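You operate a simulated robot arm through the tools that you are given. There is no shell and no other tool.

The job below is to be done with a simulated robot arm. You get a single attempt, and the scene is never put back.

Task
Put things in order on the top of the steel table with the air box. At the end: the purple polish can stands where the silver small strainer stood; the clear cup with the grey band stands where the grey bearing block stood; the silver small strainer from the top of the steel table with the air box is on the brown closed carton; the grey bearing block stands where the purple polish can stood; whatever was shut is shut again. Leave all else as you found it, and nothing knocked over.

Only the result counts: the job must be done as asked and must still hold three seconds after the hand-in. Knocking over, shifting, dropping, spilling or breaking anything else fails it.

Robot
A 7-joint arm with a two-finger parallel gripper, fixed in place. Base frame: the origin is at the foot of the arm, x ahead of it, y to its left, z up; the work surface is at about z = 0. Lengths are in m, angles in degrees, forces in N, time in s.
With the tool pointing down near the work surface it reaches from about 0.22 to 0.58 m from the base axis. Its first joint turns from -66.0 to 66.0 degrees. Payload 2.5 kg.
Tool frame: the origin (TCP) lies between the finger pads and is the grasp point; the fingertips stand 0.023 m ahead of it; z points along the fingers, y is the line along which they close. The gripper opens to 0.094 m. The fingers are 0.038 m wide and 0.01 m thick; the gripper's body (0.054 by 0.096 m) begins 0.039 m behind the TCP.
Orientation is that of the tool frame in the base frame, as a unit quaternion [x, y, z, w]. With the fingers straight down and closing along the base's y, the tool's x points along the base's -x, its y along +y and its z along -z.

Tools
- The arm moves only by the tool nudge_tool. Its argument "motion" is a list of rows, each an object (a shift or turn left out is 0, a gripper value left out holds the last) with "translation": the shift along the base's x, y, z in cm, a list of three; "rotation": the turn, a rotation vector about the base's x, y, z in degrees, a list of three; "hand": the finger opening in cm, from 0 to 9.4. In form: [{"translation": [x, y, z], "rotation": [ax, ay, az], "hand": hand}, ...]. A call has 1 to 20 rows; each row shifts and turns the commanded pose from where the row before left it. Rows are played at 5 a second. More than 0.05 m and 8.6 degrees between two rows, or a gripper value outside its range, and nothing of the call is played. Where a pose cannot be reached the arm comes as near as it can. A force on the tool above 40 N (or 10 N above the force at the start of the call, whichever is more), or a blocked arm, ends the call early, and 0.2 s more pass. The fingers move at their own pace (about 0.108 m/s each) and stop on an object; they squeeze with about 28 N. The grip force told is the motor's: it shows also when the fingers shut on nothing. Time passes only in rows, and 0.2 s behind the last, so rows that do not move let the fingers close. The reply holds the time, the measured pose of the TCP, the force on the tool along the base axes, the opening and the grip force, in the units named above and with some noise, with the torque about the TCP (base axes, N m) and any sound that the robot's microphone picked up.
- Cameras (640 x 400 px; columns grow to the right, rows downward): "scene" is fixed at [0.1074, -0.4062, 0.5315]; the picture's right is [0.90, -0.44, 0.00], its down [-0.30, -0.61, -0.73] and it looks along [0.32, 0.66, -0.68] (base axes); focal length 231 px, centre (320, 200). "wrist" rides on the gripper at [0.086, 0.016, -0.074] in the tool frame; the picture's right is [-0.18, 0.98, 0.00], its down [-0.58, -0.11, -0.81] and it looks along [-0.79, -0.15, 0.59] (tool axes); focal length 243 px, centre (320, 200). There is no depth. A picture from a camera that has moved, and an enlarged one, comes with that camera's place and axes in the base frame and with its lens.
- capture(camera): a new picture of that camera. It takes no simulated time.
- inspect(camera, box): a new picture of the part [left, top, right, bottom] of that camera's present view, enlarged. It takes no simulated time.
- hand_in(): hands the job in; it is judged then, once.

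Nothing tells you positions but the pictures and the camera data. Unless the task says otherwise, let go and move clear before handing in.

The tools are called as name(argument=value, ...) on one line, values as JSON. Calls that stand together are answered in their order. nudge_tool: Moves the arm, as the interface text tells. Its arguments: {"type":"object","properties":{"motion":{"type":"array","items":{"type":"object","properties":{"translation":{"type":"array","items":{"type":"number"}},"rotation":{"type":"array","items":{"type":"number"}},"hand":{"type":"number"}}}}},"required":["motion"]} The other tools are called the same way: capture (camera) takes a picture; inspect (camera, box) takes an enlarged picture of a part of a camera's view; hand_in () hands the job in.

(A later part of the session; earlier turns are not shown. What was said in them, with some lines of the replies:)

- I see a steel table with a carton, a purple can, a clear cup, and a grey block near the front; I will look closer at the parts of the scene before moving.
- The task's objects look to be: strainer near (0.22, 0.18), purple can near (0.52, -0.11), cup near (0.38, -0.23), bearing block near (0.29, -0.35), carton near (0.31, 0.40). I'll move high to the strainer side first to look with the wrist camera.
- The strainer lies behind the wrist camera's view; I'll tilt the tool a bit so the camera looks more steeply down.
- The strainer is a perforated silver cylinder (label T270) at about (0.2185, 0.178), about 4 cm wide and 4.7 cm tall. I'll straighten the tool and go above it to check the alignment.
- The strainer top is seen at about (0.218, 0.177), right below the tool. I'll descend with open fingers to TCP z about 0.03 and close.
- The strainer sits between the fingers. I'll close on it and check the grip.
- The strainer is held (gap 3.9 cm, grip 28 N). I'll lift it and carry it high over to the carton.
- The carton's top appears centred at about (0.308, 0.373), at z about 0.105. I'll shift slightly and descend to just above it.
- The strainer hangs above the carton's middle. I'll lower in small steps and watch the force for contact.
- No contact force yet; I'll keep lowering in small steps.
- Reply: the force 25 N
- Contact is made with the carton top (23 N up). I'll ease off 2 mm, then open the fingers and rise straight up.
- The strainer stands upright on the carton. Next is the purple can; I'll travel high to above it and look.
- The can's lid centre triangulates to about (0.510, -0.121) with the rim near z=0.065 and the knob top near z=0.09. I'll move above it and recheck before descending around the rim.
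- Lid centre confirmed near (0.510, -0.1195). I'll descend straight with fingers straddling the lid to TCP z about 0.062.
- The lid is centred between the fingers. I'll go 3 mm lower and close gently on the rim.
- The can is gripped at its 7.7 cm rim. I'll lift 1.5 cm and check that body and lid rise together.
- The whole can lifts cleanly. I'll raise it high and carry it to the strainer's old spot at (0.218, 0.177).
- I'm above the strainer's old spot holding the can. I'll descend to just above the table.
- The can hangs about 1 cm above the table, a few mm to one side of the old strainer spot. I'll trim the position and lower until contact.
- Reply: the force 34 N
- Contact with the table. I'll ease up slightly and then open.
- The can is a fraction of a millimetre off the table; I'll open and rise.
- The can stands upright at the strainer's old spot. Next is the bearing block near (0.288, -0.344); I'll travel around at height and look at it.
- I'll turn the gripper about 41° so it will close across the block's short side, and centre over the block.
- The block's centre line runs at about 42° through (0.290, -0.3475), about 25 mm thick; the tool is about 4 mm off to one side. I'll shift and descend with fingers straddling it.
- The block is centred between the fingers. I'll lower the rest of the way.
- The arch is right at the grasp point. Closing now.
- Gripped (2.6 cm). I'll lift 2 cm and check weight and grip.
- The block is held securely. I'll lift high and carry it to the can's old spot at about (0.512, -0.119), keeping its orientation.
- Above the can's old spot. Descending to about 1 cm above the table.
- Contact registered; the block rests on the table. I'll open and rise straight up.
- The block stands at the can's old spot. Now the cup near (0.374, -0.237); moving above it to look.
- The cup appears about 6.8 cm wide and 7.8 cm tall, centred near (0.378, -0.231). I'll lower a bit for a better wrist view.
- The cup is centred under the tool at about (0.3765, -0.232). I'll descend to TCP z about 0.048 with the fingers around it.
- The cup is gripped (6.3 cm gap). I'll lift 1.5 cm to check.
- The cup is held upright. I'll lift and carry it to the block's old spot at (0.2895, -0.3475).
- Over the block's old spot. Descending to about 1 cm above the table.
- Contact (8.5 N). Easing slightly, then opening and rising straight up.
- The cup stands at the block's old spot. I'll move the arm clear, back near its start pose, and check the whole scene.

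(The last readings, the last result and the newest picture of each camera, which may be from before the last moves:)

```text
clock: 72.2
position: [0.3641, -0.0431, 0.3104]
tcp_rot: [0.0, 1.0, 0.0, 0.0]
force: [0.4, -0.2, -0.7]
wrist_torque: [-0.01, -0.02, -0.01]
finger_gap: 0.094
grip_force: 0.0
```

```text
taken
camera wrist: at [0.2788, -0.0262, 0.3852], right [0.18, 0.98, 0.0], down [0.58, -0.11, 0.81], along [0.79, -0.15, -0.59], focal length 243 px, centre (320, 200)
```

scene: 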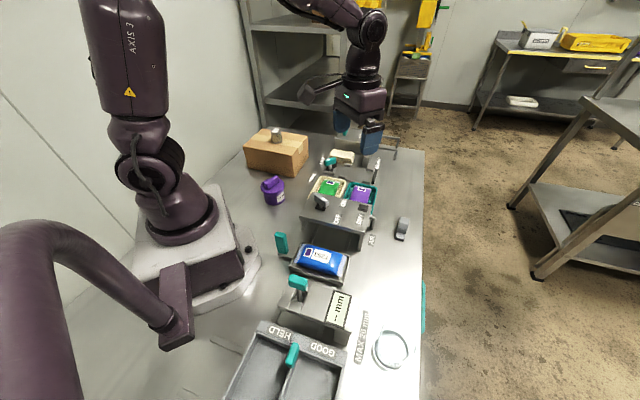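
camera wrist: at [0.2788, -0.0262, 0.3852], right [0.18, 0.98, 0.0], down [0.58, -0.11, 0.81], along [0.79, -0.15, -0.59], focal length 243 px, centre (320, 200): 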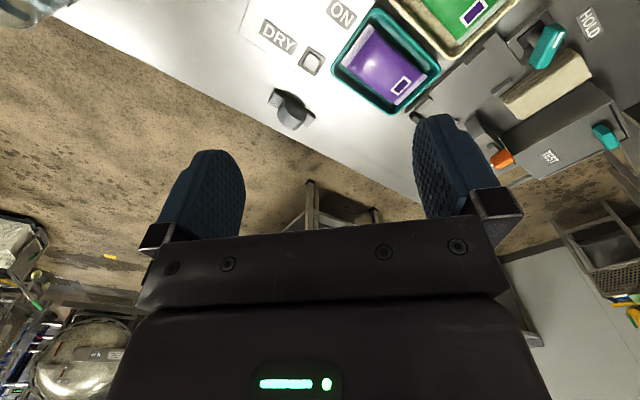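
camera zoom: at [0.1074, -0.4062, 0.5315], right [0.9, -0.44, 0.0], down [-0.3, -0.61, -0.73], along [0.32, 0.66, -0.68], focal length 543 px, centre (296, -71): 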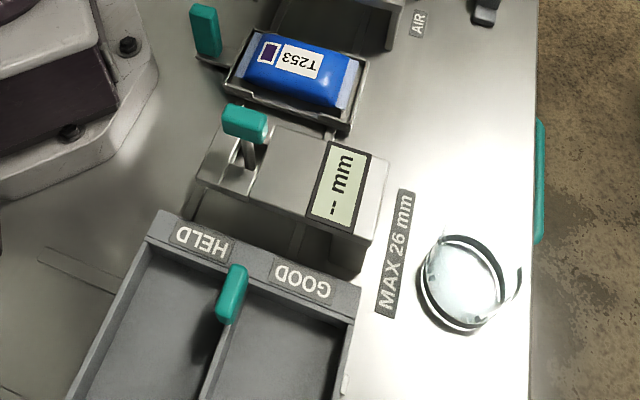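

Everything appears in place; I'll take closer looks to verify the block and cup stand upright and are well positioned.

inspect(camera="scene", box=[375, 195, 435, 250])

inspect(camera="scene", box=[350, 300, 430, 390])

inspect(camera="scene", box=[245, 165, 305, 220])

inspect(camera="wrist", box=[240, 60, 350, 150])

```text
7.27 times, centred on (405, 222) of scene
camera zoom: at [0.1074, -0.4062, 0.5315], right [0.9, -0.44, 0.0], down [-0.3, -0.61, -0.73], along [0.32, 0.66, -0.68], focal length 1677 px, centre (-298, 36)
```

zoom: 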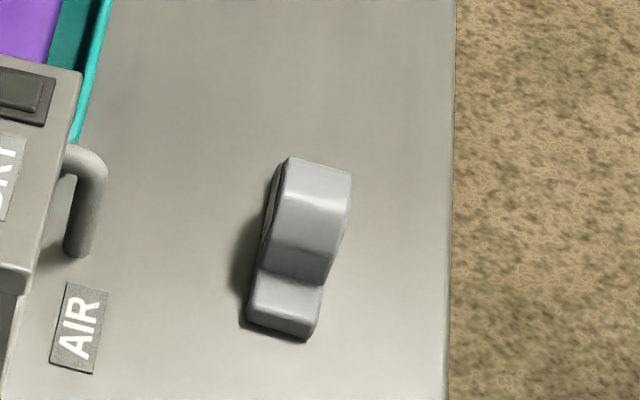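

```text
4.44 times, centred on (390, 345) of scene
camera zoom: at [0.1074, -0.4062, 0.5315], right [0.9, -0.44, 0.0], down [-0.3, -0.61, -0.73], along [0.32, 0.66, -0.68], focal length 1025 px, centre (9, -444)
```

zoom: 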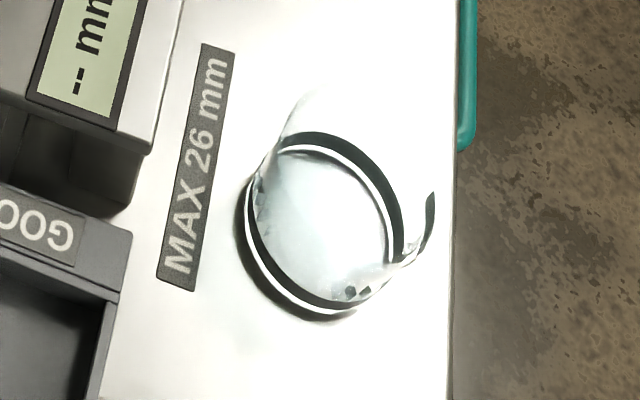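

```text
7.27 times, centred on (275, 192) of scene
camera zoom: at [0.1074, -0.4062, 0.5315], right [0.9, -0.44, 0.0], down [-0.3, -0.61, -0.73], along [0.32, 0.66, -0.68], focal length 1677 px, centre (647, 254)
```

zoom: 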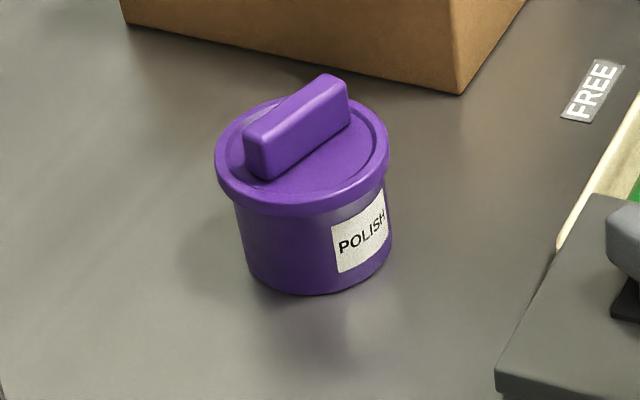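

```text
4.44 times, centred on (295, 105) of wrist
camera zoom: at [0.2788, -0.0262, 0.3852], right [0.18, 0.98, 0.0], down [0.58, -0.11, 0.81], along [0.79, -0.15, -0.59], focal length 1078 px, centre (431, 622)
```

zoom: 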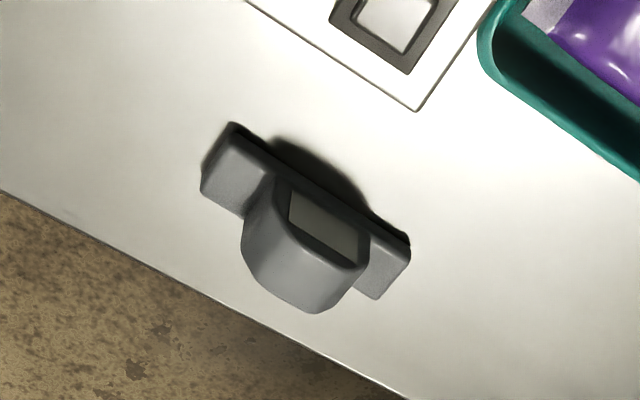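

All four items check out: the strainer is upright on the carton, and the can, block and cup stand within a few millimetres of their target spots. I opened nothing, nothing else looks disturbed, and the arm is clear, so I'm handing in.

hand_in()

```text
The job is handed in.
```

The job is handed in, and the last pictures showed everything in its place. The hand-in reply didn't give a result.

- **Silver small strainer:** it stands upright near the middle of the brown carton's top.
- **Purple polish can:** it stands where the strainer stood, within about 5 mm.
- **Grey bearing block:** it stands where the can stood, within about 4 mm, turned the same way as before.
- **Clear cup with the grey band:** it stands where the block stood, within about 6 mm.

These offsets are estimates from the camera pictures. I opened nothing, so nothing needed shutting. Nothing was knocked over, and nothing else on the table looked moved. The gripper was empty and clear, near its start position, at hand-in.
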